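You operate a simulated robot arm through the tools that you are given. There is no shell and no other tool.

Carry out the task below with a simulated two-armed robot. There is one attempt and no reset: what you move stays moved.

## Task
At the drip tray, pour about 50 ml from the open jug into the beaker; add 20 ml of blue.
Fine: stand the jug back; one stroke into the beaker; park the spout after; leave the water dispenser as it is. Set down upright: jug.

It is judged by the outcome, as a careful person would: the job done as asked, and still so three seconds after it is handed in. It fails if anything else is knocked over, pushed out of place, dropped, spilled or broken.

## Robot
Two 7-joint arms with two-finger grippers on one trunk that stands fixed in place. Base frame: the origin is at the foot of the trunk, x ahead of it, y to its left, z up. Units: m, degrees, N and s.
The left shoulder is at [0.05, 0.191, 1.265], the right one opposite. With the tool pointing down near the work surface each hand reaches from about 0.1 to 0.72 m from the base axis, measured 20 degrees to its own side. Payload 2.69 kg a hand.
The TCP of each hand is the grasp point between the finger pads, 0.02 m short of the fingertips. In the tool frame z runs along the fingers and y along their closing line. The gripper opens to 0.1 m; its body begins 0.063 m behind the TCP.
Orientation is told as [roll, pitch, yaw] about the base's x, y, z axes, in that order, counted from this pose: with the fingers straight down and closing along the base's y, the tool's x points along the base's -x, its y along +y and its z along -z.

## Interface
- The arms move only by the tool servo_tool. It takes "left_commands", "right_commands" or both (then of equal length, played together; a hand with none holds still); each is a list that holds one entry, the list of rows, each a list of 7 numbers: the shift along the tool's x, y, z in units of 150 mm (1.0 is 150 mm), then the turn, a rotation vector about the tool's x, y, z in units of 180 degrees (1.0 is 180 degrees), then the finger opening in m, from 0 to 0.1. In form: [[[tx, ty, tz, ax, ay, az, gripper], ...]]. A call has 1 to 20 rows; each row is the pose to reach, as a shift and turn from the pose commanded when the call began, along the tool's axes at that moment. A call with a number of a shift or a turn outside -1 to 1 is refused whole. Each row takes 0.2 s and may step no farther than 0.05 m and 8.6 degrees from the row before; otherwise, or with a gripper value out of range, the whole call is refused. Where a pose cannot be reached the arm comes as near as it can. A force on the tool above 40 N (or 10 N above the force at the start of the call, whichever is more), or a blocked arm, ends the call early, and 0.2 s more pass. The fingers move at their own pace (about 0.153 m/s each) and stop on an object; they squeeze with about 36 N. The grip force told is the motor's: it shows also when the fingers shut on nothing. Time passes only in rows, and 0.2 s behind the last, so rows that repeat a pose let the fingers close. It gives the time, the measured TCP pose, the force on the tool (base axes), the opening and the grip force at its end, in the units of the frame above (readings bear some noise), with the torque about the TCP (base axes, N m) and any sound that the robot's microphone picked up.
- Cameras (640 x 400 px; columns grow to the right, rows downward): "scene" is now at [0.1077, -0.0567, 1.4696]; the picture's right is [-0.69, -0.73, 0.00], its down [-0.11, 0.10, -0.99] and it looks along [0.72, -0.68, -0.15] (base axes); focal length 214 px, centre (320, 200). "left" rides on the left gripper at [0.07, 0.019, -0.099] in its tool frame; the picture's right is [-0.26, 0.97, 0.00], its down [-0.75, -0.20, -0.63] and it looks along [-0.61, -0.16, 0.78] (tool axes); focal length 230 px, centre (320, 200). "right" rides on the right gripper at [0.07, -0.019, -0.099] in its tool frame; the picture's right is [0.26, 0.97, 0.00], its down [-0.75, 0.20, -0.63] and it looks along [-0.61, 0.16, 0.78] (tool axes); focal length 230 px, centre (320, 200). There is no depth. A picture from a camera that has moved, and an enlarged one, comes with that camera's place and axes in the base frame and with its lens. The place of the scene camera against the robot may be out by one fixed shift of up to 0.012 m in any direction.
- capture(camera): a new picture of that camera. It takes no simulated time.
- lift_body(by): slides the trunk up (or, below 0, down) by that many m; the arms and the scene camera ride with it, the base frame stays. It gives what a move gives, with no picture.
- pan_tilt(pan, tilt): turns the head with the scene camera to pan (to the left, within 80 degrees either way) and tilt (down, from -29 to 69), counted from straight ahead of the robot. It gives what a move gives.
- close_up(camera, box): a new picture of the part [left, top, right, bottom] of that camera's present view, enlarged. It takes no simulated time.
- job_done(): hands the job in; it is judged then, once.

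Nothing tells you positions but the pictures and the camera data. Unless the task says otherwise, let go and move clear before handing in.

The tools are called after ">>>" by a JSON object that holds its "name" and its "arguments". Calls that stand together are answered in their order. servo_tool: Moves the arms, as the interface text tells. Its arguments: {"type":"object","properties":{"left_commands":{"type":"array","items":{"type":"array","items":{"type":"array","items":{"type":"number"}}}},"right_commands":{"type":"array","items":{"type":"array","items":{"type":"array","items":{"type":"number"}}}}},"required":[]} The other tools are called the same way: lift_body (by) moves the trunk up or down; pan_tilt (pan, tilt) turns the head that bears the scene camera; capture (camera) takes a picture; close_up (camera, box) takes an enlarged picture of a part of a camera's view; job_done () hands the job in.

At the start:

```text
t: 0.0
left_ee_pos: [0.3722, -0.0612, 1.4963]
left_tool_rot: [-0.1, -0.1, 0.0]
left_force: [-0.2, 0.4, -0.1]
left_wrist_torque: [0.01, 0.02, -0.02]
left_grip_width: 0.1
left_gripper_force: 0.0
right_ee_pos: [0.332, -0.3914, 1.4956]
right_tool_rot: [0.1, 0.0, 0.0]
right_force: [0.1, 0.6, 0.2]
right_wrist_torque: [-0.01, -0.02, -0.01]
right_grip_width: 0.1001
right_gripper_force: 0.0
trunk travel left (down, up): [-0.323, 0.0]
head pan, tilt (commanded): [-43.4, 8.4]
```

scene: 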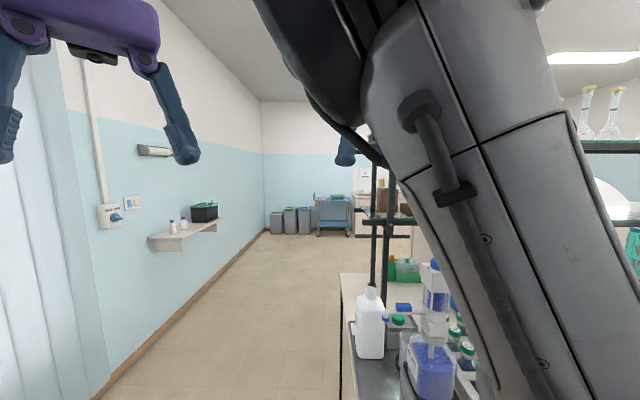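
right: 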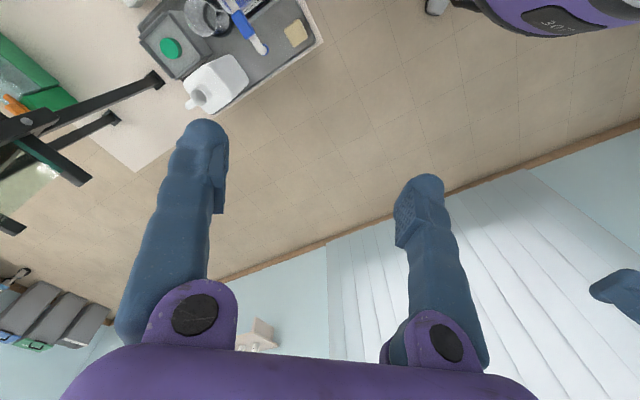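
left: 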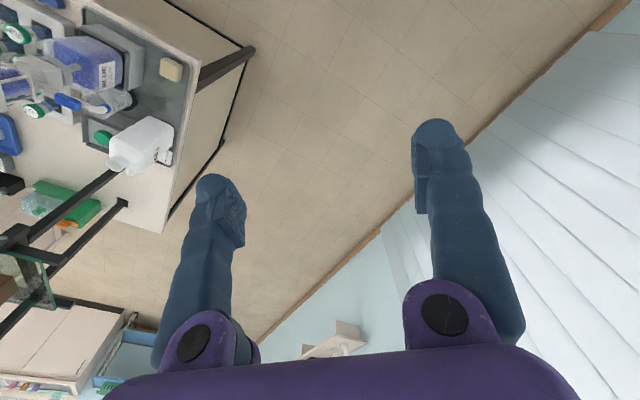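

The bench seems to lie to the robot's right, with a white jug, a blue-liquid dispenser and other bottles, partly hidden by my right arm. I'll pan the head to see the bench better before moving anything.

>>> {"name": "pan_tilt", "arguments": {"pan": -70, "tilt": 40}}

>>> {"name": "capture", "arguments": {"camera": "scene"}}

```text
t: 1.0
left_ee_pos: [0.3708, -0.0605, 1.4964]
left_tool_rot: [-0.2, -0.1, 0.0]
left_force: [0.3, -0.2, 0.1]
left_wrist_torque: [0.01, -0.01, -0.05]
left_grip_width: 0.1001
left_gripper_force: 0.0
right_ee_pos: [0.3327, -0.3935, 1.4958]
right_tool_rot: [0.2, 0.0, -0.1]
right_force: [0.5, -0.7, 0.7]
right_wrist_torque: [-0.03, 0.01, -0.04]
right_grip_width: 0.1
right_gripper_force: 0.0
trunk travel left (down, up): [-0.323, 0.0]
head pan, tilt (commanded): [-70.0, 40.0]
```

```text
taken
camera scene: at [0.0792, -0.0764, 1.4427], right [-0.91, -0.42, 0.0], down [-0.18, 0.38, -0.91], along [0.38, -0.82, -0.42], focal length 214 px, centre (320, 200)
```

scene: 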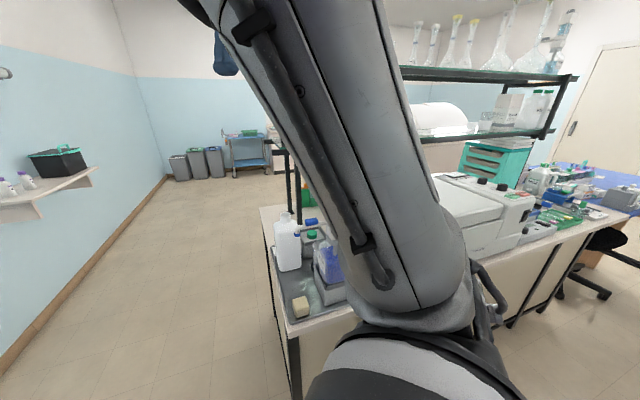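

The head was likely still moving, and the right arm blocks the middle of the view. I'll look at another angle to see the work area on the bench corner.

>>> {"name": "pan_tilt", "arguments": {"pan": -45, "tilt": 40}}

>>> {"name": "capture", "arguments": {"camera": "scene"}}

```text
t: 1.9
left_ee_pos: [0.3714, -0.0603, 1.496]
left_tool_rot: [-0.1, -0.1, 0.0]
left_force: [-0.9, -0.3, 0.3]
left_wrist_torque: [0.0, 0.01, 0.0]
left_grip_width: 0.1
left_gripper_force: 0.0
right_ee_pos: [0.3332, -0.3918, 1.4951]
right_tool_rot: [-0.2, 0.2, -0.1]
right_force: [0.2, -0.5, 0.5]
right_wrist_torque: [-0.02, 0.0, -0.04]
right_grip_width: 0.0999
right_gripper_force: 0.0
trunk travel left (down, up): [-0.323, 0.0]
head pan, tilt (commanded): [-45.0, 40.0]
```

```text
taken
camera scene: at [0.0998, -0.0637, 1.4432], right [-0.77, -0.64, 0.0], down [-0.27, 0.32, -0.91], along [0.58, -0.7, -0.42], focal length 214 px, centre (320, 200)
```

scene: 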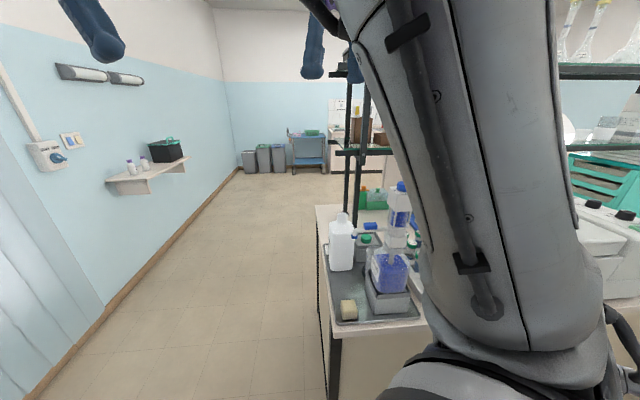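

The bench, with jug and blue dispenser, is visible next to the arm. I'll let the head settle and zoom in on the items.

>>> {"name": "pan_tilt", "arguments": {"pan": -45, "tilt": 40}}

>>> {"name": "capture", "arguments": {"camera": "scene"}}

>>> {"name": "close_up", "arguments": {"camera": "scene", "box": [300, 150, 460, 350]}}

>>> {"name": "close_up", "arguments": {"camera": "left", "box": [0, 0, 260, 240]}}

>>> {"name": "close_up", "arguments": {"camera": "right", "box": [100, 0, 360, 160]}}

```text
t: 2.5
left_ee_pos: [0.3711, -0.0606, 1.4961]
left_tool_rot: [-0.1, -0.1, 0.0]
left_force: [0.2, 1.1, -0.2]
left_wrist_torque: [0.01, 0.03, 0.0]
left_grip_width: 0.0999
left_gripper_force: 0.0
right_ee_pos: [0.3332, -0.3928, 1.497]
right_tool_rot: [0.0, 0.2, -0.1]
right_force: [-0.9, -0.5, -0.6]
right_wrist_torque: [0.0, 0.03, -0.02]
right_grip_width: 0.1002
right_gripper_force: 0.0
trunk travel left (down, up): [-0.323, 0.0]
head pan, tilt (commanded): [-45.0, 40.0]
```

```text
taken
camera scene: at [0.1, -0.0634, 1.4432], right [-0.76, -0.65, 0.0], down [-0.27, 0.32, -0.91], along [0.59, -0.69, -0.42], focal length 214 px, centre (320, 200)
```

scene: 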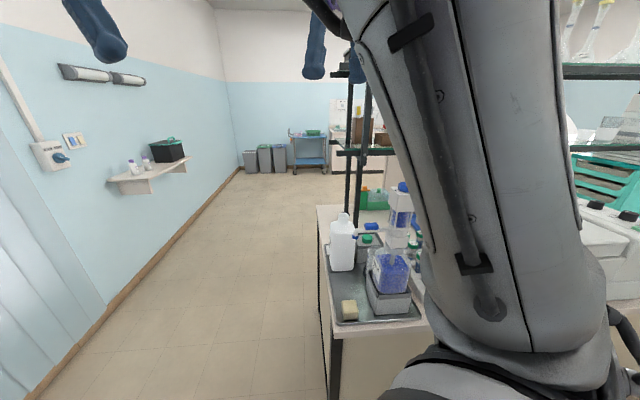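

```text
2.00 times, centred on (380, 250) of scene
camera zoom: at [0.1, -0.0634, 1.4432], right [-0.76, -0.65, 0.0], down [-0.27, 0.32, -0.91], along [0.59, -0.69, -0.42], focal length 429 px, centre (200, 100)
```

zoom: 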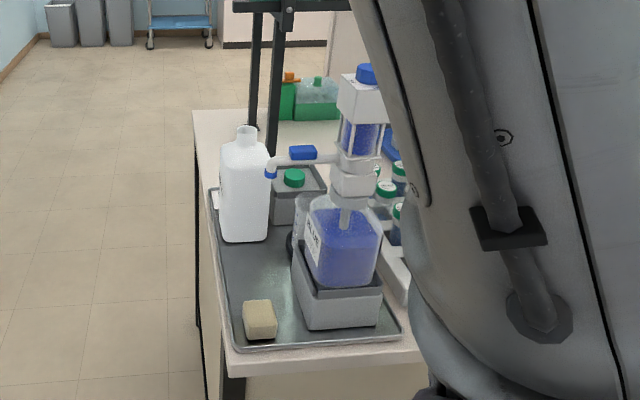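

```text
1.67 times, centred on (130, 120) of left
camera zoom: at [0.302, -0.0423, 1.5942], right [0.26, 0.97, 0.0], down [0.75, -0.2, 0.63], along [0.61, -0.16, -0.78], focal length 384 px, centre (637, 333)
```

zoom: 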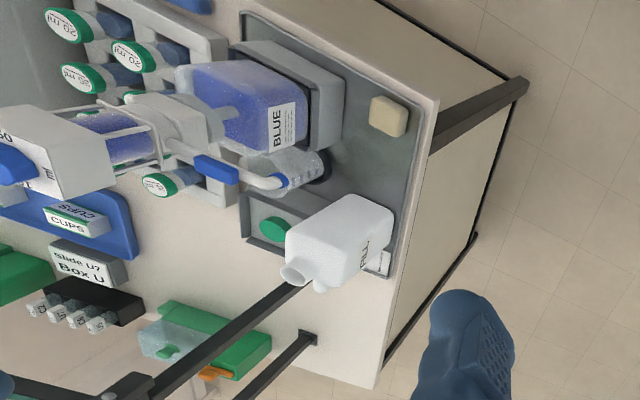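

```text
2.46 times, centred on (230, 80) of right
camera zoom: at [0.2638, -0.4099, 1.5951], right [-0.26, 0.97, 0.0], down [0.75, 0.2, 0.63], along [0.61, 0.16, -0.78], focal length 566 px, centre (542, 495)
```

zoom: 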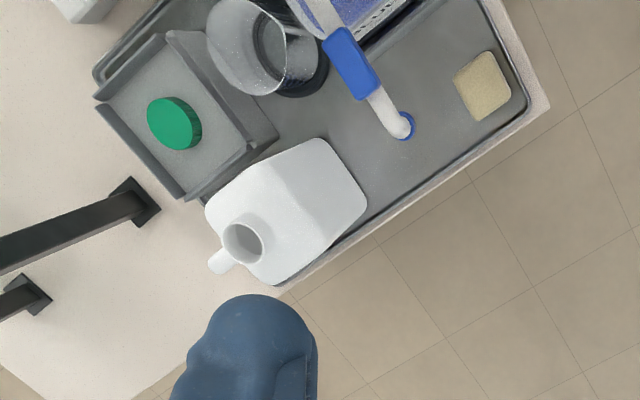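

From triangulating the two wrist pictures, the open white jug's mouth is near (0.46, -0.62, 1.09), the dispenser's spout tip near (0.34, -0.49, 1.12), and the bench top near z≈0.87; the bench corner is rotated about 45°. I'll turn the left wrist in free air to use its camera as an overview of the tray.

>>> {"name": "servo_tool", "arguments": {"left_commands": [[[0, 0, 0, 0, 0, 0.045, 0.1], [0, 0, 0, 0, 0, 0.09, 0.1], [0, 0, 0, 0, 0, 0.135, 0.1], [0, 0, 0, 0, 0, 0.18, 0.1], [0, 0, 0, 0, 0, 0.225, 0.1], [0, 0, 0, 0, 0, 0.27, 0.1], [0, 0, 0, 0, 0, 0.315, 0.1], [0, 0, 0, 0, 0, 0.36, 0.1], [0, 0, 0, 0, 0, 0.4, 0.1]]]}}

>>> {"name": "capture", "arguments": {"camera": "left"}}

```text
t: 4.5
left_ee_pos: [0.3363, -0.0528, 1.455]
left_tool_rot: [0.1, -0.5, -71.9]
left_force: [0.0, 0.0, -0.2]
left_wrist_torque: [-0.01, -0.03, -0.02]
left_grip_width: 0.1001
left_gripper_force: 0.0
left hand out of reach, approached as far as the arm can: row 6, 7, 8, 9
right_ee_pos: [0.3327, -0.3911, 1.4958]
right_tool_rot: [0.0, 0.1, 0.0]
right_force: [0.0, -0.7, -0.5]
right_wrist_torque: [0.0, 0.0, 0.0]
right_grip_width: 0.1001
right_gripper_force: 0.1
trunk travel left (down, up): [-0.323, 0.0]
head pan, tilt (commanded): [-45.0, 40.0]
```

```text
taken
camera left: at [0.3316, 0.019, 1.553], right [1.0, 0.06, 0.0], down [0.04, -0.77, 0.64], along [0.04, -0.63, -0.77], focal length 230 px, centre (320, 200)
```

left: 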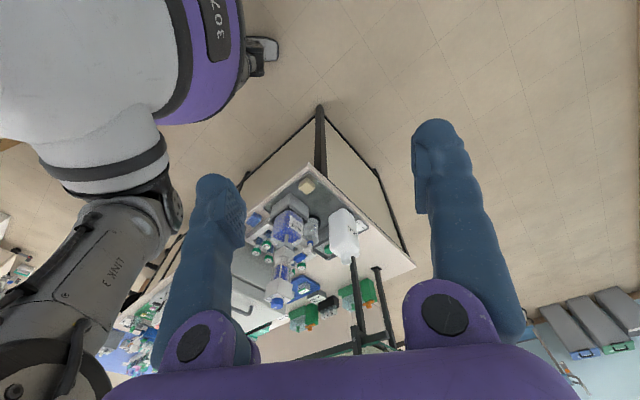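

The tray corner shows between my left fingers. I'll zoom in on it.

>>> {"name": "close_up", "arguments": {"camera": "left", "box": [230, 160, 410, 330]}}

>>> {"name": "close_up", "arguments": {"camera": "left", "box": [250, 170, 370, 250]}}

>>> {"name": "close_up", "arguments": {"camera": "left", "box": [230, 240, 350, 320]}}

>>> {"name": "capture", "arguments": {"camera": "scene"}}

```text
2.35 times, centred on (320, 245) of left
camera zoom: at [0.3316, 0.019, 1.553], right [1.0, 0.06, 0.0], down [0.04, -0.77, 0.64], along [0.04, -0.63, -0.77], focal length 541 px, centre (320, 94)
```

zoom: 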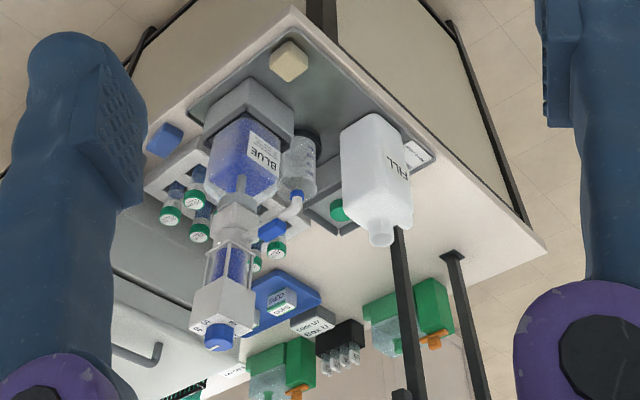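

```text
5.00 times, centred on (310, 210) of left
camera zoom: at [0.3316, 0.019, 1.553], right [1.0, 0.06, 0.0], down [0.04, -0.77, 0.64], along [0.04, -0.63, -0.77], focal length 1150 px, centre (370, 150)
```

zoom: 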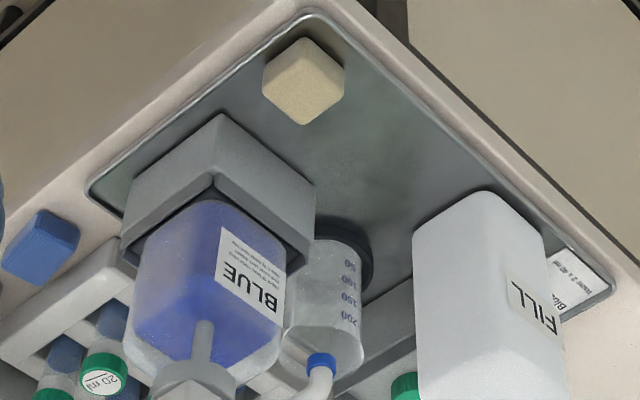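

```text
5.00 times, centred on (290, 280) of left
camera zoom: at [0.3316, 0.019, 1.553], right [1.0, 0.06, 0.0], down [0.04, -0.77, 0.64], along [0.04, -0.63, -0.77], focal length 1150 px, centre (470, -200)
```

zoom: 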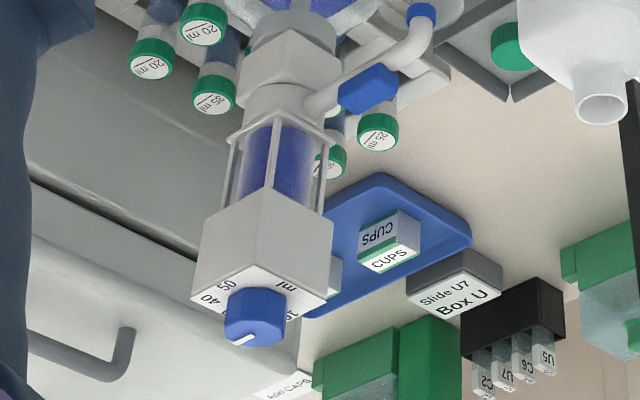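

```text
taken
camera scene: at [0.1007, -0.0627, 1.4433], right [-0.76, -0.65, 0.0], down [-0.27, 0.32, -0.91], along [0.59, -0.69, -0.42], focal length 214 px, centre (320, 200)
```

scene: 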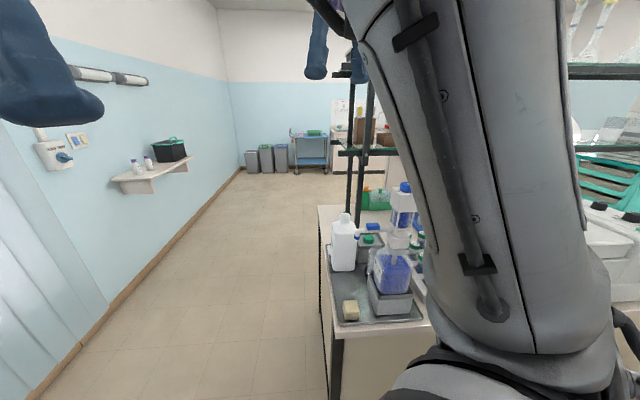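

The dispenser has a volume dial (10–50 ml) on top, the beaker stands behind/left of the blue bottle, and there's a note card on the tray beside the jug labelled "FILL". I'll read the card and dial at higher zoom.

>>> {"name": "close_up", "arguments": {"camera": "left", "box": [350, 215, 380, 235]}}

>>> {"name": "close_up", "arguments": {"camera": "left", "box": [260, 280, 300, 312]}}

>>> {"name": "close_up", "arguments": {"camera": "left", "box": [290, 200, 330, 240]}}

>>> {"name": "close_up", "arguments": {"camera": "scene", "box": [320, 170, 430, 330]}}

```text
16.00 times, centred on (365, 225) of left
camera zoom: at [0.3316, 0.019, 1.553], right [1.0, 0.06, 0.0], down [0.04, -0.77, 0.64], along [0.04, -0.63, -0.77], focal length 3681 px, centre (-400, -200)
```

zoom: 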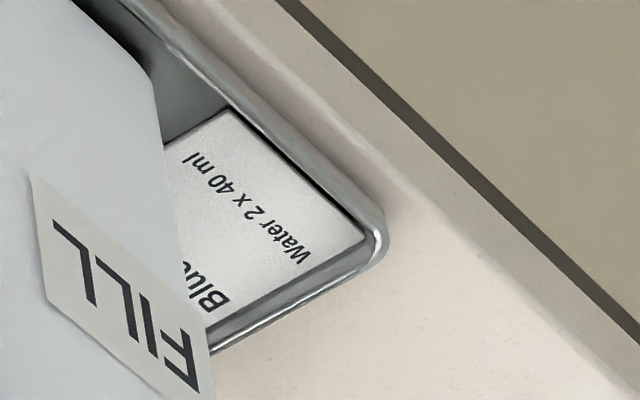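

```text
12.50 times, centred on (280, 296) of left
camera zoom: at [0.3316, 0.019, 1.553], right [1.0, 0.06, 0.0], down [0.04, -0.77, 0.64], along [0.04, -0.63, -0.77], focal length 2876 px, centre (820, -1000)
```

zoom: 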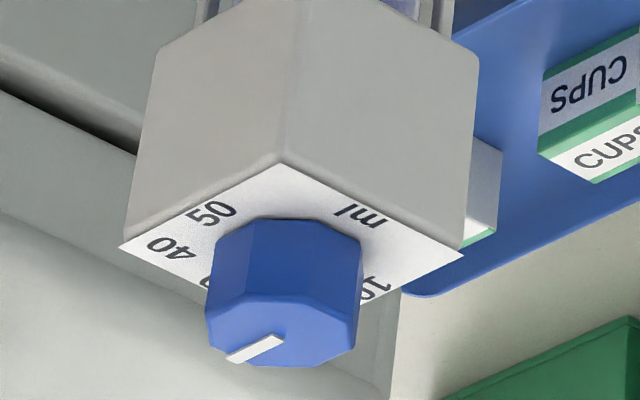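

```text
10.00 times, centred on (310, 220) of left
camera zoom: at [0.3316, 0.019, 1.553], right [1.0, 0.06, 0.0], down [0.04, -0.77, 0.64], along [0.04, -0.63, -0.77], focal length 2301 px, centre (420, 0)
```

zoom: 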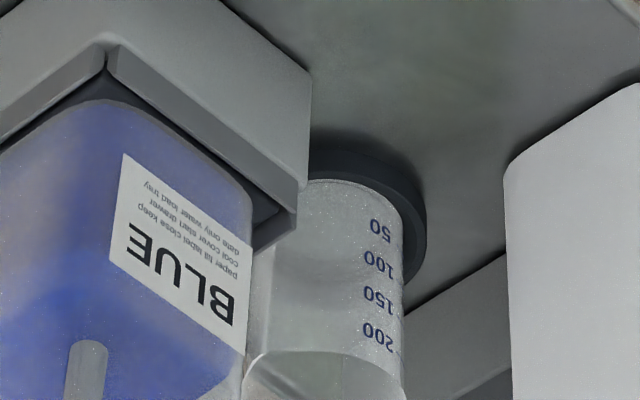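

```text
2.50 times, centred on (375, 250) of scene
camera zoom: at [0.1007, -0.0627, 1.4433], right [-0.76, -0.65, 0.0], down [-0.27, 0.32, -0.91], along [0.59, -0.69, -0.42], focal length 536 px, centre (182, 75)
```

zoom: 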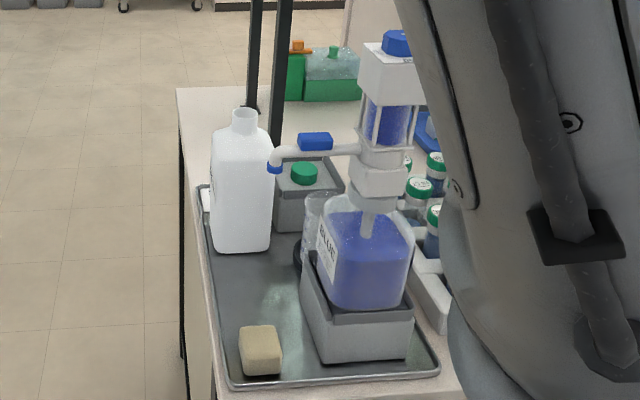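

The card reads "Blue … / Water 2 x 40 ml", and the dial's pointer looks as though it may sit near 30 rather than 20, so I need a steeper view of it. I'll bring the right hand back and turn it so its camera looks down at the dispenser from the free side.

>>> {"name": "servo_tool", "arguments": {"right_commands": [[[0.117, 0.027, 0.0375, 0, 0, 0.042, 0.1], [0.233, 0.053, 0.075, 0, 0, 0.083, 0.1], [0.35, 0.08, 0.1125, 0, 0, 0.125, 0.1], [0.467, 0.107, 0.15, 0, 0, 0.167, 0.1], [0.583, 0.133, 0.1875, 0, 0, 0.208, 0.1], [0.7, 0.16, 0.225, 0, 0, 0.25, 0.1], [0.817, 0.187, 0.2625, 0, 0, 0.292, 0.1], [0.933, 0.2133, 0.3, 0, 0, 0.333, 0.1]]]}}

>>> {"name": "capture", "arguments": {"camera": "right"}}

>>> {"name": "capture", "arguments": {"camera": "scene"}}

>>> {"name": "capture", "arguments": {"camera": "left"}}

```text
t: 6.3
left_ee_pos: [0.3347, -0.0544, 1.4558]
left_tool_rot: [0.1, -0.4, -71.8]
left_force: [0.1, 0.3, -1.1]
left_wrist_torque: [-0.01, -0.02, 0.0]
left_grip_width: 0.1
left_gripper_force: 0.1
right_ee_pos: [0.2181, -0.4275, 1.4753]
right_tool_rot: [0.3, 0.9, -60.2]
right_force: [-0.3, 0.1, 0.2]
right_wrist_torque: [0.0, 0.02, 0.0]
right_grip_width: 0.1
right_gripper_force: 0.1
right hand out of reach, approached as far as the arm can: row 3, 4, 5, 6, 7, 8
trunk travel left (down, up): [-0.323, 0.0]
head pan, tilt (commanded): [-45.0, 40.0]
```

```text
taken
camera right: at [0.1686, -0.3787, 1.576], right [0.71, 0.7, 0.01], down [0.55, -0.56, 0.62], along [0.44, -0.44, -0.79], focal length 230 px, centre (320, 200)
```

right: 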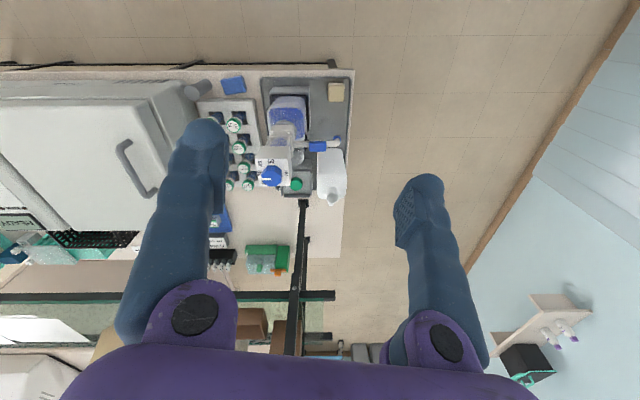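

```text
taken
camera scene: at [0.0999, -0.064, 1.4706], right [-0.76, -0.64, 0.0], down [-0.09, 0.1, -0.99], along [0.64, -0.76, -0.14], focal length 214 px, centre (320, 200)
```

scene: 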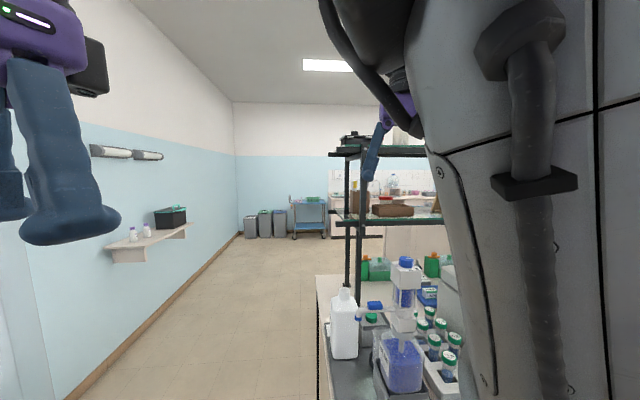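

```text
taken
camera left: at [0.3313, 0.0181, 1.553], right [1.0, 0.06, 0.0], down [0.04, -0.77, 0.63], along [0.04, -0.63, -0.77], focal length 230 px, centre (320, 200)
```

left: 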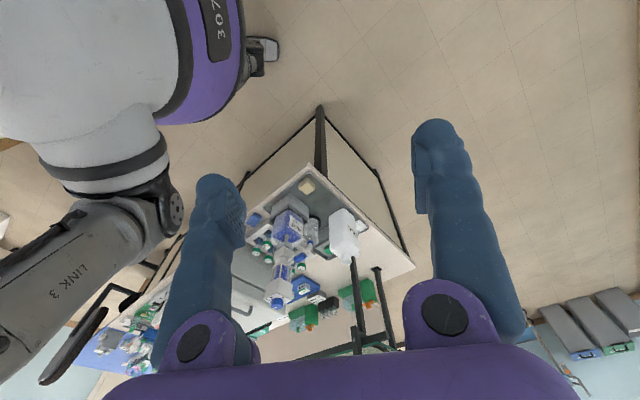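

The right camera now has a very good top view of the dispenser. Zooming in on dial, spout, beaker and jug.

>>> {"name": "close_up", "arguments": {"camera": "right", "box": [210, 60, 370, 220]}}

>>> {"name": "close_up", "arguments": {"camera": "right", "box": [250, 140, 310, 190]}}

>>> {"name": "close_up", "arguments": {"camera": "right", "box": [280, 120, 360, 210]}}

```text
2.50 times, centred on (290, 140) of right
camera zoom: at [0.1686, -0.3787, 1.576], right [0.71, 0.7, 0.01], down [0.55, -0.56, 0.62], along [0.44, -0.44, -0.79], focal length 575 px, centre (395, 350)
```

zoom: 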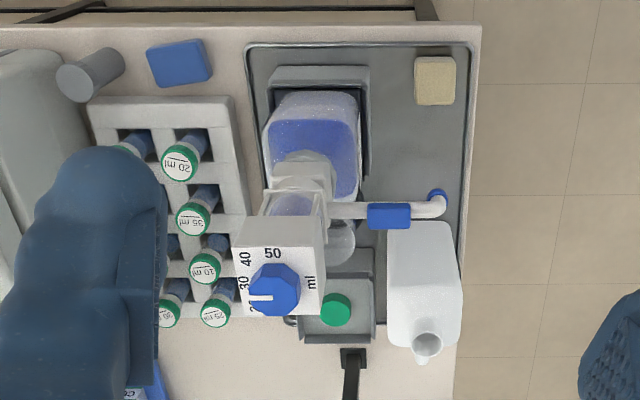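

```text
8.00 times, centred on (280, 165) of right
camera zoom: at [0.1686, -0.3787, 1.576], right [0.71, 0.7, 0.01], down [0.55, -0.56, 0.62], along [0.44, -0.44, -0.79], focal length 1841 px, centre (640, 480)
```

zoom: 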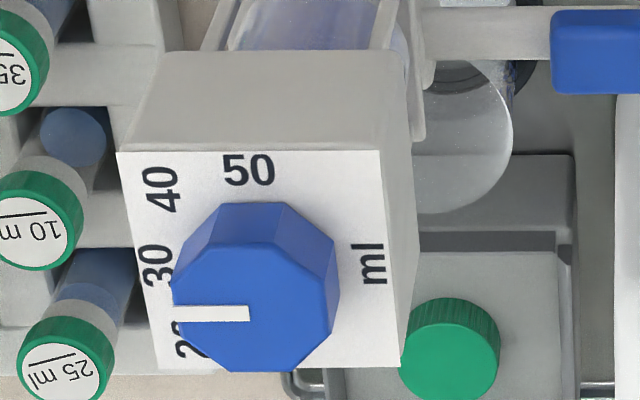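

```text
4.44 times, centred on (320, 165) of right
camera zoom: at [0.1686, -0.3787, 1.576], right [0.71, 0.7, 0.01], down [0.55, -0.56, 0.62], along [0.44, -0.44, -0.79], focal length 1022 px, centre (320, 356)
```

zoom: 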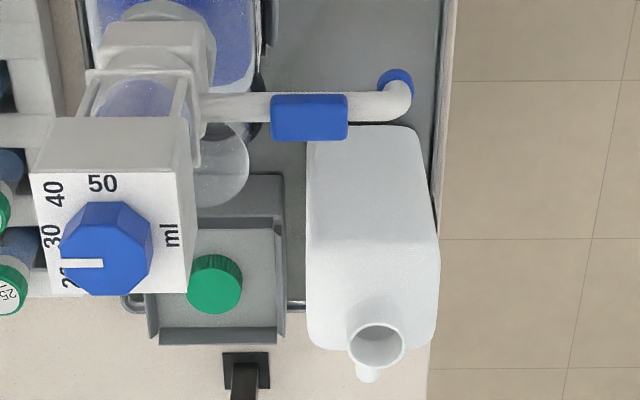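

From above it's clear: the dial points at 30, so it must be turned +45° (counter-clockwise from above) to 20. I take the dispenser axis as about (0.256, -0.573), knob top z≈1.27; spout tip parked to the bench-left at (0.335, -0.492, 1.12); beaker at (0.337, -0.645), exactly where the spout would point if swung 90° backward. I'll move the right hand closer above the dispenser for accurate views.

>>> {"name": "servo_tool", "arguments": {"right_commands": [[[-0.16, -0.045, 0.1, 0, 0, 0.028, 0.1], [-0.32, -0.09, 0.2, 0, 0, 0.056, 0.1], [-0.48, -0.135, 0.3, 0, 0, 0.083, 0.1], [-0.64, -0.18, 0.4, 0, 0, 0.111, 0.1], [-0.8, -0.225, 0.5, 0, 0, 0.139, 0.1], [-0.96, -0.267, 0.6, 0, 0, 0.167, 0.1]]]}}

>>> {"name": "capture", "arguments": {"camera": "right"}}

>>> {"name": "capture", "arguments": {"camera": "scene"}}

>>> {"name": "capture", "arguments": {"camera": "left"}}

```text
t: 7.7
left_ee_pos: [0.3368, -0.0546, 1.4552]
left_tool_rot: [0.0, -0.3, -71.8]
left_force: [-0.6, -0.4, 0.0]
left_wrist_torque: [0.02, 0.02, 0.01]
left_grip_width: 0.1001
left_gripper_force: 0.0
right_ee_pos: [0.2584, -0.5714, 1.3865]
right_tool_rot: [-0.2, 0.1, -90.2]
right_force: [-0.5, 0.0, 0.2]
right_wrist_torque: [0.01, 0.0, -0.01]
right_grip_width: 0.1
right_gripper_force: 0.0
trunk travel left (down, up): [-0.323, 0.0]
head pan, tilt (commanded): [-45.0, 40.0]
```

```text
taken
camera right: at [0.2399, -0.5016, 1.4851], right [0.97, 0.26, 0.0], down [0.2, -0.75, 0.63], along [0.16, -0.61, -0.78], focal length 230 px, centre (320, 200)
```

right: 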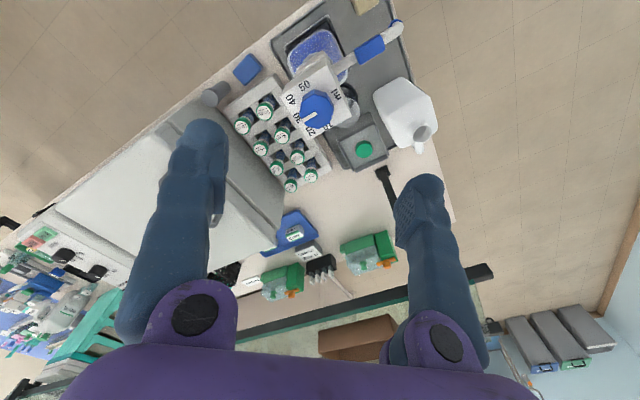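

```text
taken
camera scene: at [0.1013, -0.0544, 1.4192], right [-0.71, -0.71, 0.0], down [-0.46, 0.46, -0.77], along [0.54, -0.54, -0.64], focal length 214 px, centre (320, 200)
```

scene: 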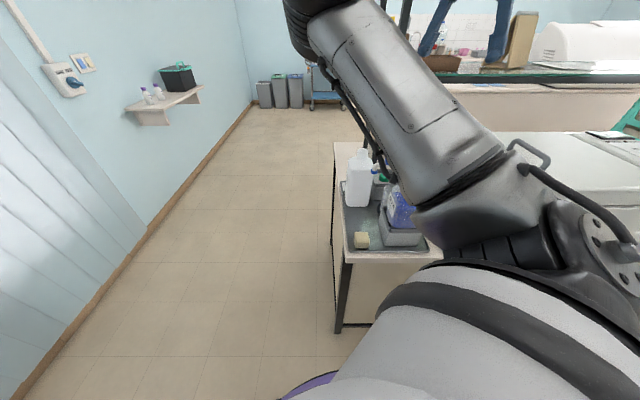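

```text
taken
camera left: at [0.3323, 0.0169, 1.5527], right [1.0, 0.06, 0.0], down [0.04, -0.77, 0.63], along [0.04, -0.63, -0.77], focal length 230 px, centre (320, 200)
```

left: 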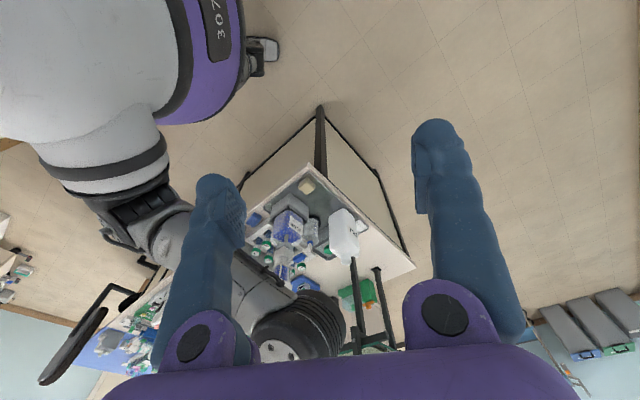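

The right hand reached above the dispenser at (0.258, -0.571, 1.387), yaw -90. I'll zoom its camera to fix the dial, spout, beaker and jug more precisely.

>>> {"name": "close_up", "arguments": {"camera": "right", "box": [270, 60, 370, 140]}}

>>> {"name": "close_up", "arguments": {"camera": "right", "box": [310, 0, 450, 180]}}

>>> {"name": "close_up", "arguments": {"camera": "scene", "box": [325, 130, 445, 270]}}

>>> {"name": "close_up", "arguments": {"camera": "left", "box": [240, 190, 370, 270]}}

```text
5.00 times, centred on (320, 100) of right
camera zoom: at [0.2399, -0.5016, 1.4851], right [0.97, 0.26, 0.0], down [0.2, -0.75, 0.63], along [0.16, -0.61, -0.78], focal length 1150 px, centre (320, 700)
```

zoom: 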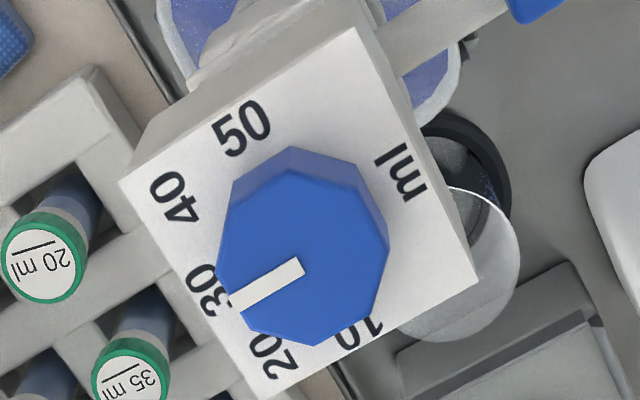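

```text
2.22 times, centred on (380, 90) of right
camera zoom: at [0.2399, -0.5016, 1.4851], right [0.97, 0.26, 0.0], down [0.2, -0.75, 0.63], along [0.16, -0.61, -0.78], focal length 511 px, centre (187, 444)
```

zoom: 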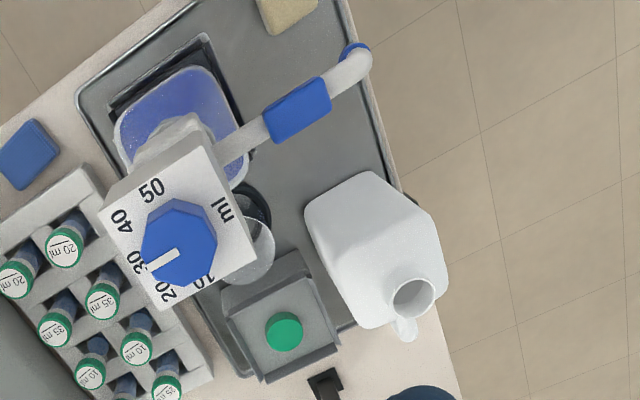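

```text
2.86 times, centred on (385, 200) of scene
camera zoom: at [0.1013, -0.0544, 1.4192], right [-0.71, -0.71, 0.0], down [-0.46, 0.46, -0.77], along [0.54, -0.54, -0.64], focal length 613 px, centre (134, 200)
```

zoom: 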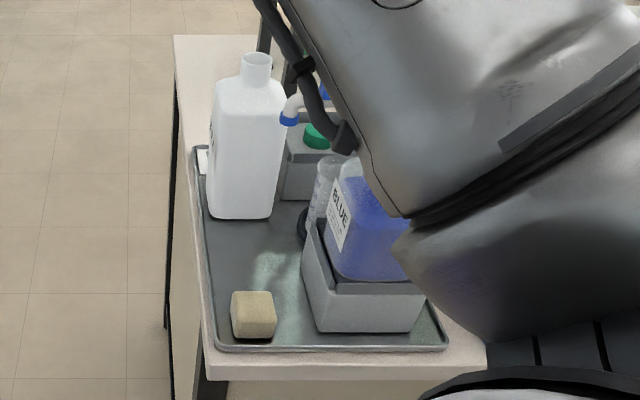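

```text
4.92 times, centred on (305, 230) of left
camera zoom: at [0.3323, 0.0169, 1.5527], right [1.0, 0.06, 0.0], down [0.04, -0.77, 0.63], along [0.04, -0.63, -0.77], focal length 1133 px, centre (394, 52)
```

zoom: 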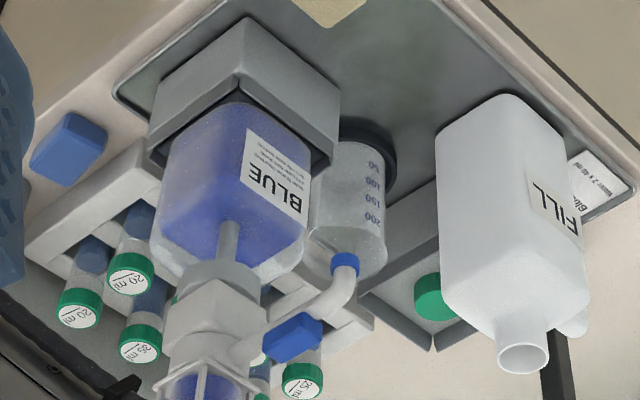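

I've triangulated the knob top centre to (0.2545, -0.570, 1.270), box top about 1.251, knob ~33 mm across, pointing at 30; the jug (body ~80×70 mm, handle at the back) stands at about (0.453, -0.613) with its mouth at z≈1.09. I'll set the dial first: descend partway straight above the knob and check alignment.

>>> {"name": "servo_tool", "arguments": {"right_commands": [[[0.005, -0.015, 0.13, 0, 0, 0, 0.1], [0.01, -0.03, 0.26, 0, 0, 0, 0.1], [0.01, -0.03, 0.39, 0, 0, 0, 0.1], [0.01, -0.03, 0.507, 0, 0, 0, 0.1], [0.01, -0.03, 0.507, 0, 0, 0, 0.1]]]}}

>>> {"name": "capture", "arguments": {"camera": "right"}}

>>> {"name": "close_up", "arguments": {"camera": "right", "box": [190, 40, 450, 200]}}

```text
t: 8.9
left_ee_pos: [0.3342, -0.0536, 1.456]
left_tool_rot: [0.1, -0.4, -71.8]
left_force: [-0.5, 0.4, -0.5]
left_wrist_torque: [0.0, 0.03, -0.01]
left_grip_width: 0.1002
left_gripper_force: 0.1
right_ee_pos: [0.2495, -0.5688, 1.3105]
right_tool_rot: [0.1, 0.0, -90.1]
right_force: [0.2, 0.5, -0.3]
right_wrist_torque: [-0.04, -0.01, -0.02]
right_grip_width: 0.1
right_gripper_force: 0.0
trunk travel left (down, up): [-0.323, 0.0]
head pan, tilt (commanded): [-45.0, 40.0]
```

```text
taken
camera right: at [0.2315, -0.4994, 1.4096], right [0.97, 0.26, 0.0], down [0.2, -0.75, 0.63], along [0.16, -0.61, -0.78], focal length 230 px, centre (320, 200)
```

right: 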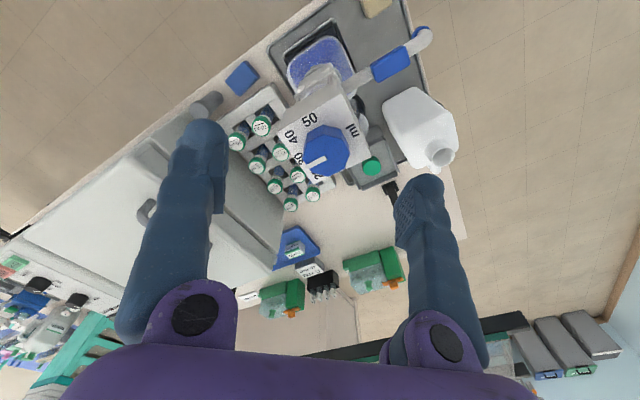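

```text
2.46 times, centred on (320, 120) of right
camera zoom: at [0.2315, -0.4994, 1.4096], right [0.97, 0.26, 0.0], down [0.2, -0.75, 0.63], along [0.16, -0.61, -0.78], focal length 566 px, centre (320, 397)
```

zoom: 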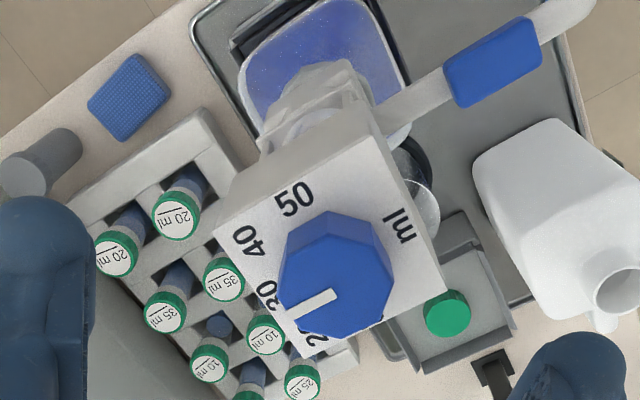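

The knob sits at (0.2544, -0.569) and the hand is ~4 mm off in x. I'll correct and descend a bit more, reading back the pose before closing.

>>> {"name": "servo_tool", "arguments": {"right_commands": [[[0, 0.027, 0.05, 0, 0, 0, 0.1], [0, 0.027, 0.1, 0, 0, 0, 0.1], [0, 0.027, 0.15, 0, 0, 0, 0.1], [0, 0.027, 0.15, 0, 0, 0, 0.1]]]}}

>>> {"name": "close_up", "arguments": {"camera": "right", "box": [190, 40, 450, 200]}}

```text
t: 9.9
left_ee_pos: [0.3352, -0.0545, 1.4555]
left_tool_rot: [0.1, -0.4, -71.8]
left_force: [0.4, 0.0, -0.1]
left_wrist_torque: [0.0, 0.0, 0.02]
left_grip_width: 0.1001
left_gripper_force: 0.0
right_ee_pos: [0.2541, -0.5684, 1.2889]
right_tool_rot: [-0.1, -0.1, -90.0]
right_force: [0.0, -0.2, 0.0]
right_wrist_torque: [-0.01, 0.01, 0.0]
right_grip_width: 0.1002
right_gripper_force: 0.1
trunk travel left (down, up): [-0.323, 0.0]
head pan, tilt (commanded): [-45.0, 40.0]
```

```text
2.46 times, centred on (320, 120) of right
camera zoom: at [0.2362, -0.4988, 1.3877], right [0.97, 0.26, 0.0], down [0.2, -0.75, 0.63], along [0.16, -0.61, -0.78], focal length 566 px, centre (320, 397)
```

zoom: 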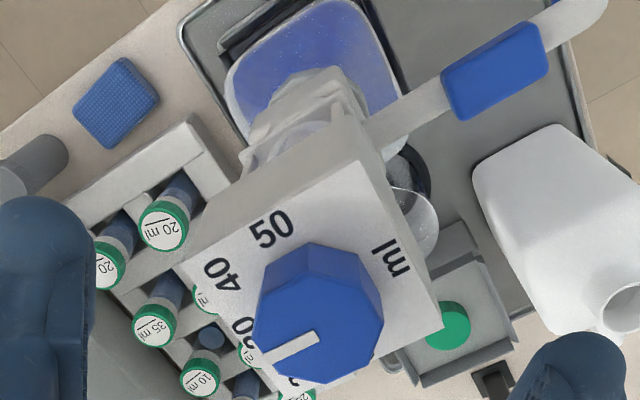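

Aligned within ~1 mm. I'll descend the last centimetre (tips stay ~6 mm above the box top) and close gently on the knob.

>>> {"name": "servo_tool", "arguments": {"right_commands": [[[0, 0, 0.035, 0, 0, 0, 0.1], [0, 0, 0.07, 0, 0, 0, 0.1], [0, 0, 0.07, 0, 0, 0, 0.08], [0, 0, 0.07, 0, 0, 0, 0.06]]]}}

>>> {"name": "capture", "arguments": {"camera": "right"}}

>>> {"name": "close_up", "arguments": {"camera": "left", "box": [240, 240, 340, 310]}}

```text
t: 10.9
left_ee_pos: [0.3347, -0.0534, 1.4547]
left_tool_rot: [0.0, -0.4, -71.8]
left_force: [0.0, -0.1, -0.4]
left_wrist_torque: [0.03, -0.01, -0.02]
left_grip_width: 0.1001
left_gripper_force: 0.1
right_ee_pos: [0.2551, -0.5692, 1.2773]
right_tool_rot: [0.0, -0.1, -90.0]
right_force: [0.7, 0.1, 0.0]
right_wrist_torque: [-0.03, 0.0, 0.02]
right_grip_width: 0.0601
right_gripper_force: 0.0
trunk travel left (down, up): [-0.323, 0.0]
head pan, tilt (commanded): [-45.0, 40.0]
```

```text
taken
camera right: at [0.2366, -0.4994, 1.3769], right [0.97, 0.26, 0.0], down [0.2, -0.75, 0.63], along [0.16, -0.61, -0.78], focal length 230 px, centre (320, 200)
```

right: 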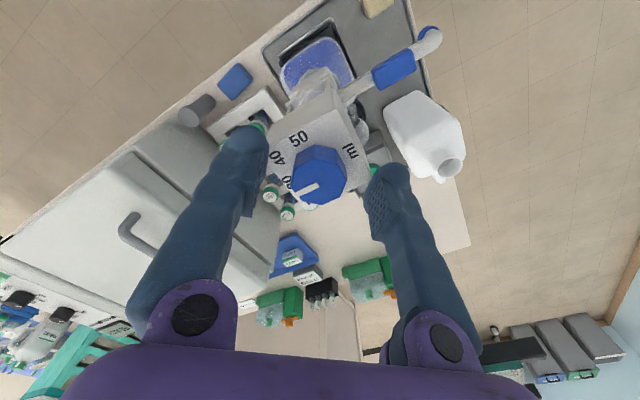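

```text
5.71 times, centred on (290, 275) of left
camera zoom: at [0.3314, 0.0183, 1.553], right [1.0, 0.06, 0.0], down [0.04, -0.77, 0.63], along [0.04, -0.63, -0.77], focal length 1315 px, centre (491, -229)
```

zoom: 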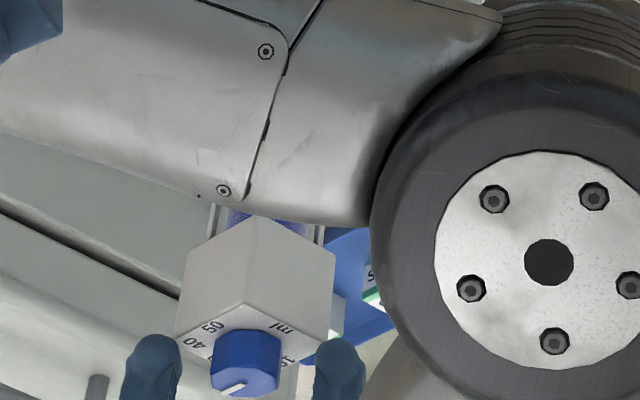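

Both fingers straddle the knob cleanly above the box. Now I'll close on it, without turning yet, to check the contact.

>>> {"name": "servo_tool", "arguments": {"right_commands": [[[0, 0, 0, 0, 0, 0, 0.045], [0, 0, 0, 0, 0, 0, 0.036], [0, 0, 0, 0, 0, 0, 0.03], [0, 0, 0, 0, 0, 0, 0.028]]]}}

>>> {"name": "close_up", "arguments": {"camera": "right", "box": [240, 80, 400, 240]}}

```text
t: 11.9
left_ee_pos: [0.3356, -0.0541, 1.455]
left_tool_rot: [0.1, -0.5, -71.8]
left_force: [-1.1, 0.0, -0.5]
left_wrist_torque: [-0.03, 0.0, 0.01]
left_grip_width: 0.1
left_gripper_force: 0.0
right_ee_pos: [0.2544, -0.5696, 1.2771]
right_tool_rot: [0.0, -0.1, -89.9]
right_force: [-1.0, 0.3, -1.3]
right_wrist_torque: [0.01, 0.06, 0.01]
right_grip_width: 0.029
right_gripper_force: 33.0
trunk travel left (down, up): [-0.323, 0.0]
head pan, tilt (commanded): [-45.0, 40.0]
```

```text
2.50 times, centred on (320, 160) of right
camera zoom: at [0.2363, -0.4994, 1.377], right [0.97, 0.26, 0.0], down [0.2, -0.75, 0.63], along [0.16, -0.61, -0.78], focal length 575 px, centre (320, 300)
```

zoom: 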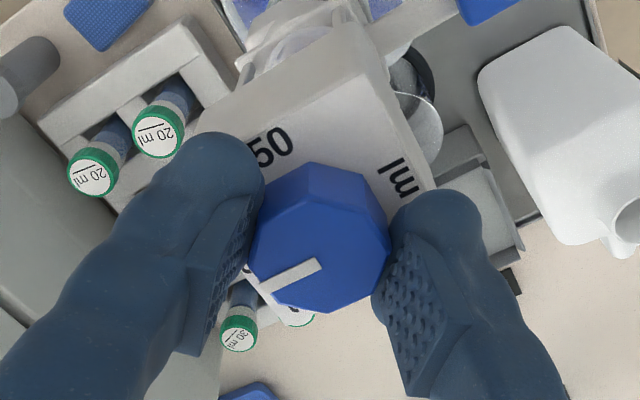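

The knob is held firmly (29 mm, 33 N) with negligible side force. Now rotating +45° (counter-clockwise from above) toward 20.

>>> {"name": "servo_tool", "arguments": {"right_commands": [[[0, 0, 0, 0, 0, -0.042, 0.028], [0, 0, 0, 0, 0, -0.083, 0.028], [0, 0, 0, 0, 0, -0.125, 0.028], [0, 0, 0, 0, 0, -0.167, 0.028], [0, 0, 0, 0, 0, -0.208, 0.028], [0, 0, 0, 0, 0, -0.25, 0.028], [0, 0, 0, 0, 0, -0.25, 0.028]]]}}

>>> {"name": "capture", "arguments": {"camera": "right"}}

>>> {"name": "close_up", "arguments": {"camera": "right", "box": [240, 80, 400, 240]}}

```text
t: 13.5
left_ee_pos: [0.3355, -0.0549, 1.4554]
left_tool_rot: [0.0, -0.4, -71.8]
left_force: [-0.3, 0.0, -0.2]
left_wrist_torque: [0.01, 0.01, 0.01]
left_grip_width: 0.1002
left_gripper_force: 0.1
right_ee_pos: [0.2544, -0.5699, 1.2775]
right_tool_rot: [0.0, 0.0, -44.8]
right_force: [-1.0, -0.5, -0.8]
right_wrist_torque: [-0.08, -0.06, 0.01]
right_grip_width: 0.0286
right_gripper_force: 32.7
trunk travel left (down, up): [-0.323, 0.0]
head pan, tilt (commanded): [-45.0, 40.0]
```

```text
taken
camera right: at [0.1918, -0.5339, 1.3769], right [0.5, 0.87, 0.0], down [0.67, -0.39, 0.63], along [0.55, -0.31, -0.78], focal length 230 px, centre (320, 200)
```

right: 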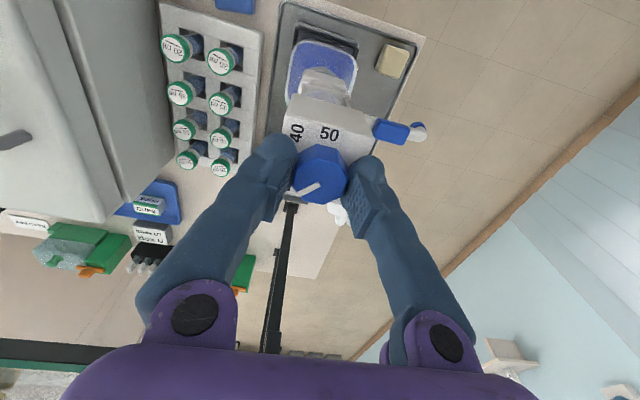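

```text
2.50 times, centred on (320, 160) of right
camera zoom: at [0.1918, -0.5339, 1.3769], right [0.5, 0.87, 0.0], down [0.67, -0.39, 0.63], along [0.55, -0.31, -0.78], focal length 575 px, centre (320, 300)
```

zoom: 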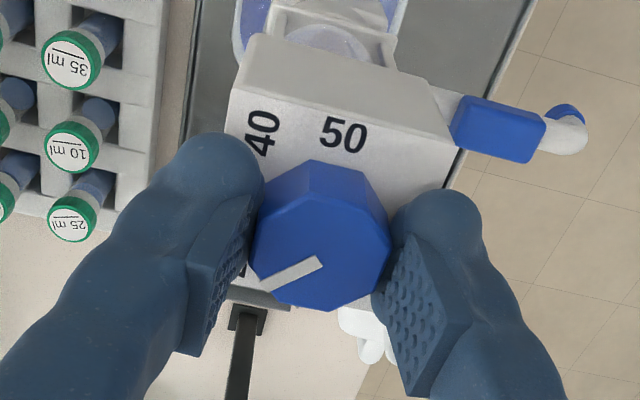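

The knob turned with the fingers by 45°. I'll open, rise straight up, and verify the pointer sits at 20.

>>> {"name": "servo_tool", "arguments": {"right_commands": [[[0, 0, 0, 0, 0, 0, 0.04], [0, 0, 0, 0, 0, 0, 0.06], [0, 0, 0, 0, 0, 0, 0.07], [0, 0, -0.2, 0, 0, 0, 0.08], [0, 0, -0.45, 0, 0, 0, 0.1], [0, 0, -0.7, 0, 0, 0, 0.1], [0, 0, -0.7, 0, 0, 0, 0.1]]]}}

>>> {"name": "capture", "arguments": {"camera": "right"}}

>>> {"name": "close_up", "arguments": {"camera": "right", "box": [260, 50, 380, 140]}}

```text
t: 15.1
left_ee_pos: [0.3364, -0.0542, 1.455]
left_tool_rot: [0.1, -0.4, -71.9]
left_force: [0.8, 0.2, 0.2]
left_wrist_torque: [-0.01, 0.03, -0.01]
left_grip_width: 0.0999
left_gripper_force: 0.0
right_ee_pos: [0.2564, -0.5686, 1.3835]
right_tool_rot: [0.1, 0.2, -45.0]
right_force: [0.6, -0.8, 0.5]
right_wrist_torque: [0.01, 0.01, 0.05]
right_grip_width: 0.1
right_gripper_force: 0.1
trunk travel left (down, up): [-0.323, 0.0]
head pan, tilt (commanded): [-45.0, 40.0]
```

```text
taken
camera right: at [0.1932, -0.5319, 1.482], right [0.5, 0.87, 0.0], down [0.67, -0.39, 0.63], along [0.54, -0.32, -0.78], focal length 230 px, centre (320, 200)
```

right: 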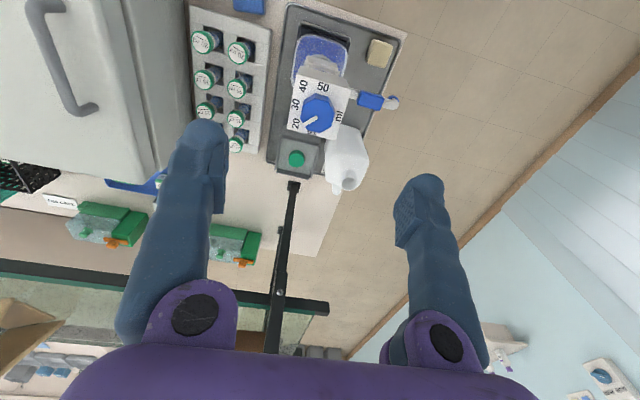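

```text
4.44 times, centred on (320, 95) of right
camera zoom: at [0.1932, -0.5319, 1.482], right [0.5, 0.87, 0.0], down [0.67, -0.39, 0.63], along [0.54, -0.32, -0.78], focal length 1022 px, centre (320, 667)
```

zoom: 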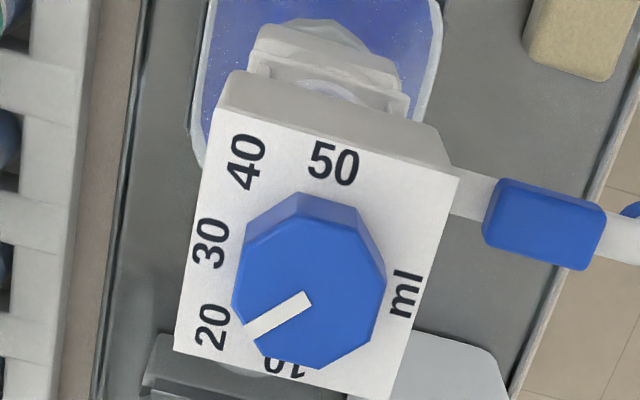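

The pointer now sits exactly at 20. Next is the spout: I'll approach with closed fingers, hand leaned outward (so it clears the pump head), to the front side of the parked spout, staying high first.

>>> {"name": "servo_tool", "arguments": {"right_commands": [[[0.06, 0.129, 0.0, 0.0236, 0.0236, 0, 0.06], [0.126, 0.258, 0.0, 0.0472, 0.0472, 0, 0.03], [0.188, 0.386, 0.1, 0.0707, 0.0707, 0, 0.0], [0.251, 0.515, 0.3, 0.0943, 0.0943, 0, 0.0], [0.314, 0.644, 0.533, 0.1179, 0.1179, 0, 0.0], [0.314, 0.644, 0.533, 0.1179, 0.1179, 0, 0.0]]]}}

>>> {"name": "capture", "arguments": {"camera": "right"}}

>>> {"name": "capture", "arguments": {"camera": "left"}}

>>> {"name": "capture", "arguments": {"camera": "scene"}}

```text
t: 16.5
left_ee_pos: [0.3348, -0.055, 1.4562]
left_tool_rot: [0.1, -0.5, -71.9]
left_force: [-0.1, 0.2, -0.4]
left_wrist_torque: [0.01, -0.02, -0.02]
left_grip_width: 0.1
left_gripper_force: 0.0
right_ee_pos: [0.2881, -0.4673, 1.3056]
right_tool_rot: [-22.2, 20.6, -49.2]
right_force: [-0.1, 0.2, 0.6]
right_wrist_torque: [-0.01, -0.02, 0.0]
right_grip_width: 0.0003
right_gripper_force: 29.2
trunk travel left (down, up): [-0.323, 0.0]
head pan, tilt (commanded): [-45.0, 40.0]
```

```text
taken
camera right: at [0.2835, -0.4308, 1.4218], right [0.43, 0.87, -0.25], down [0.9, -0.39, 0.21], along [0.08, -0.32, -0.95], focal length 230 px, centre (320, 200)
```

right: 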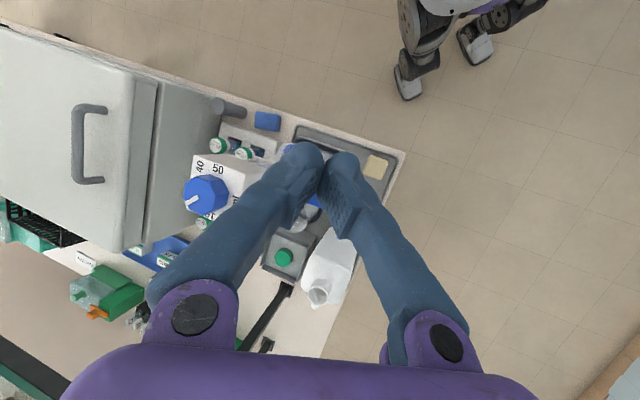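

```text
taken
camera left: at [0.3307, 0.0182, 1.5532], right [1.0, 0.06, 0.0], down [0.04, -0.77, 0.63], along [0.04, -0.63, -0.77], focal length 230 px, centre (320, 200)
```

left: 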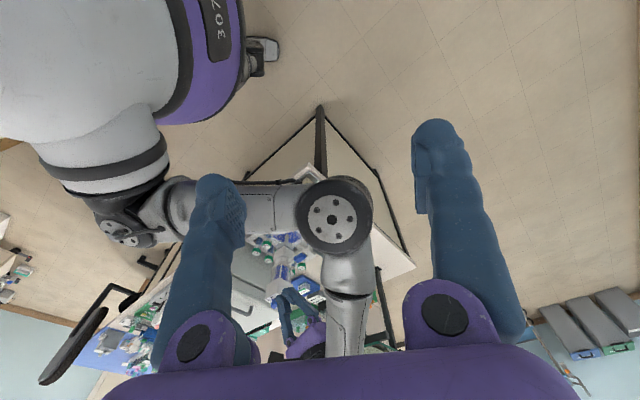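

```text
taken
camera scene: at [0.0999, -0.0533, 1.4194], right [-0.71, -0.71, 0.0], down [-0.45, 0.45, -0.77], along [0.54, -0.54, -0.64], focal length 214 px, centre (320, 200)
```

scene: 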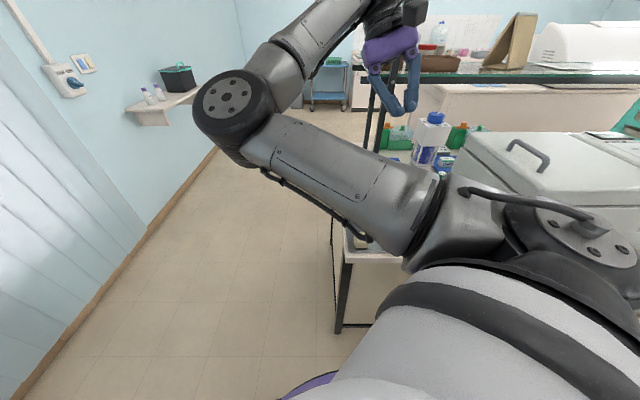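

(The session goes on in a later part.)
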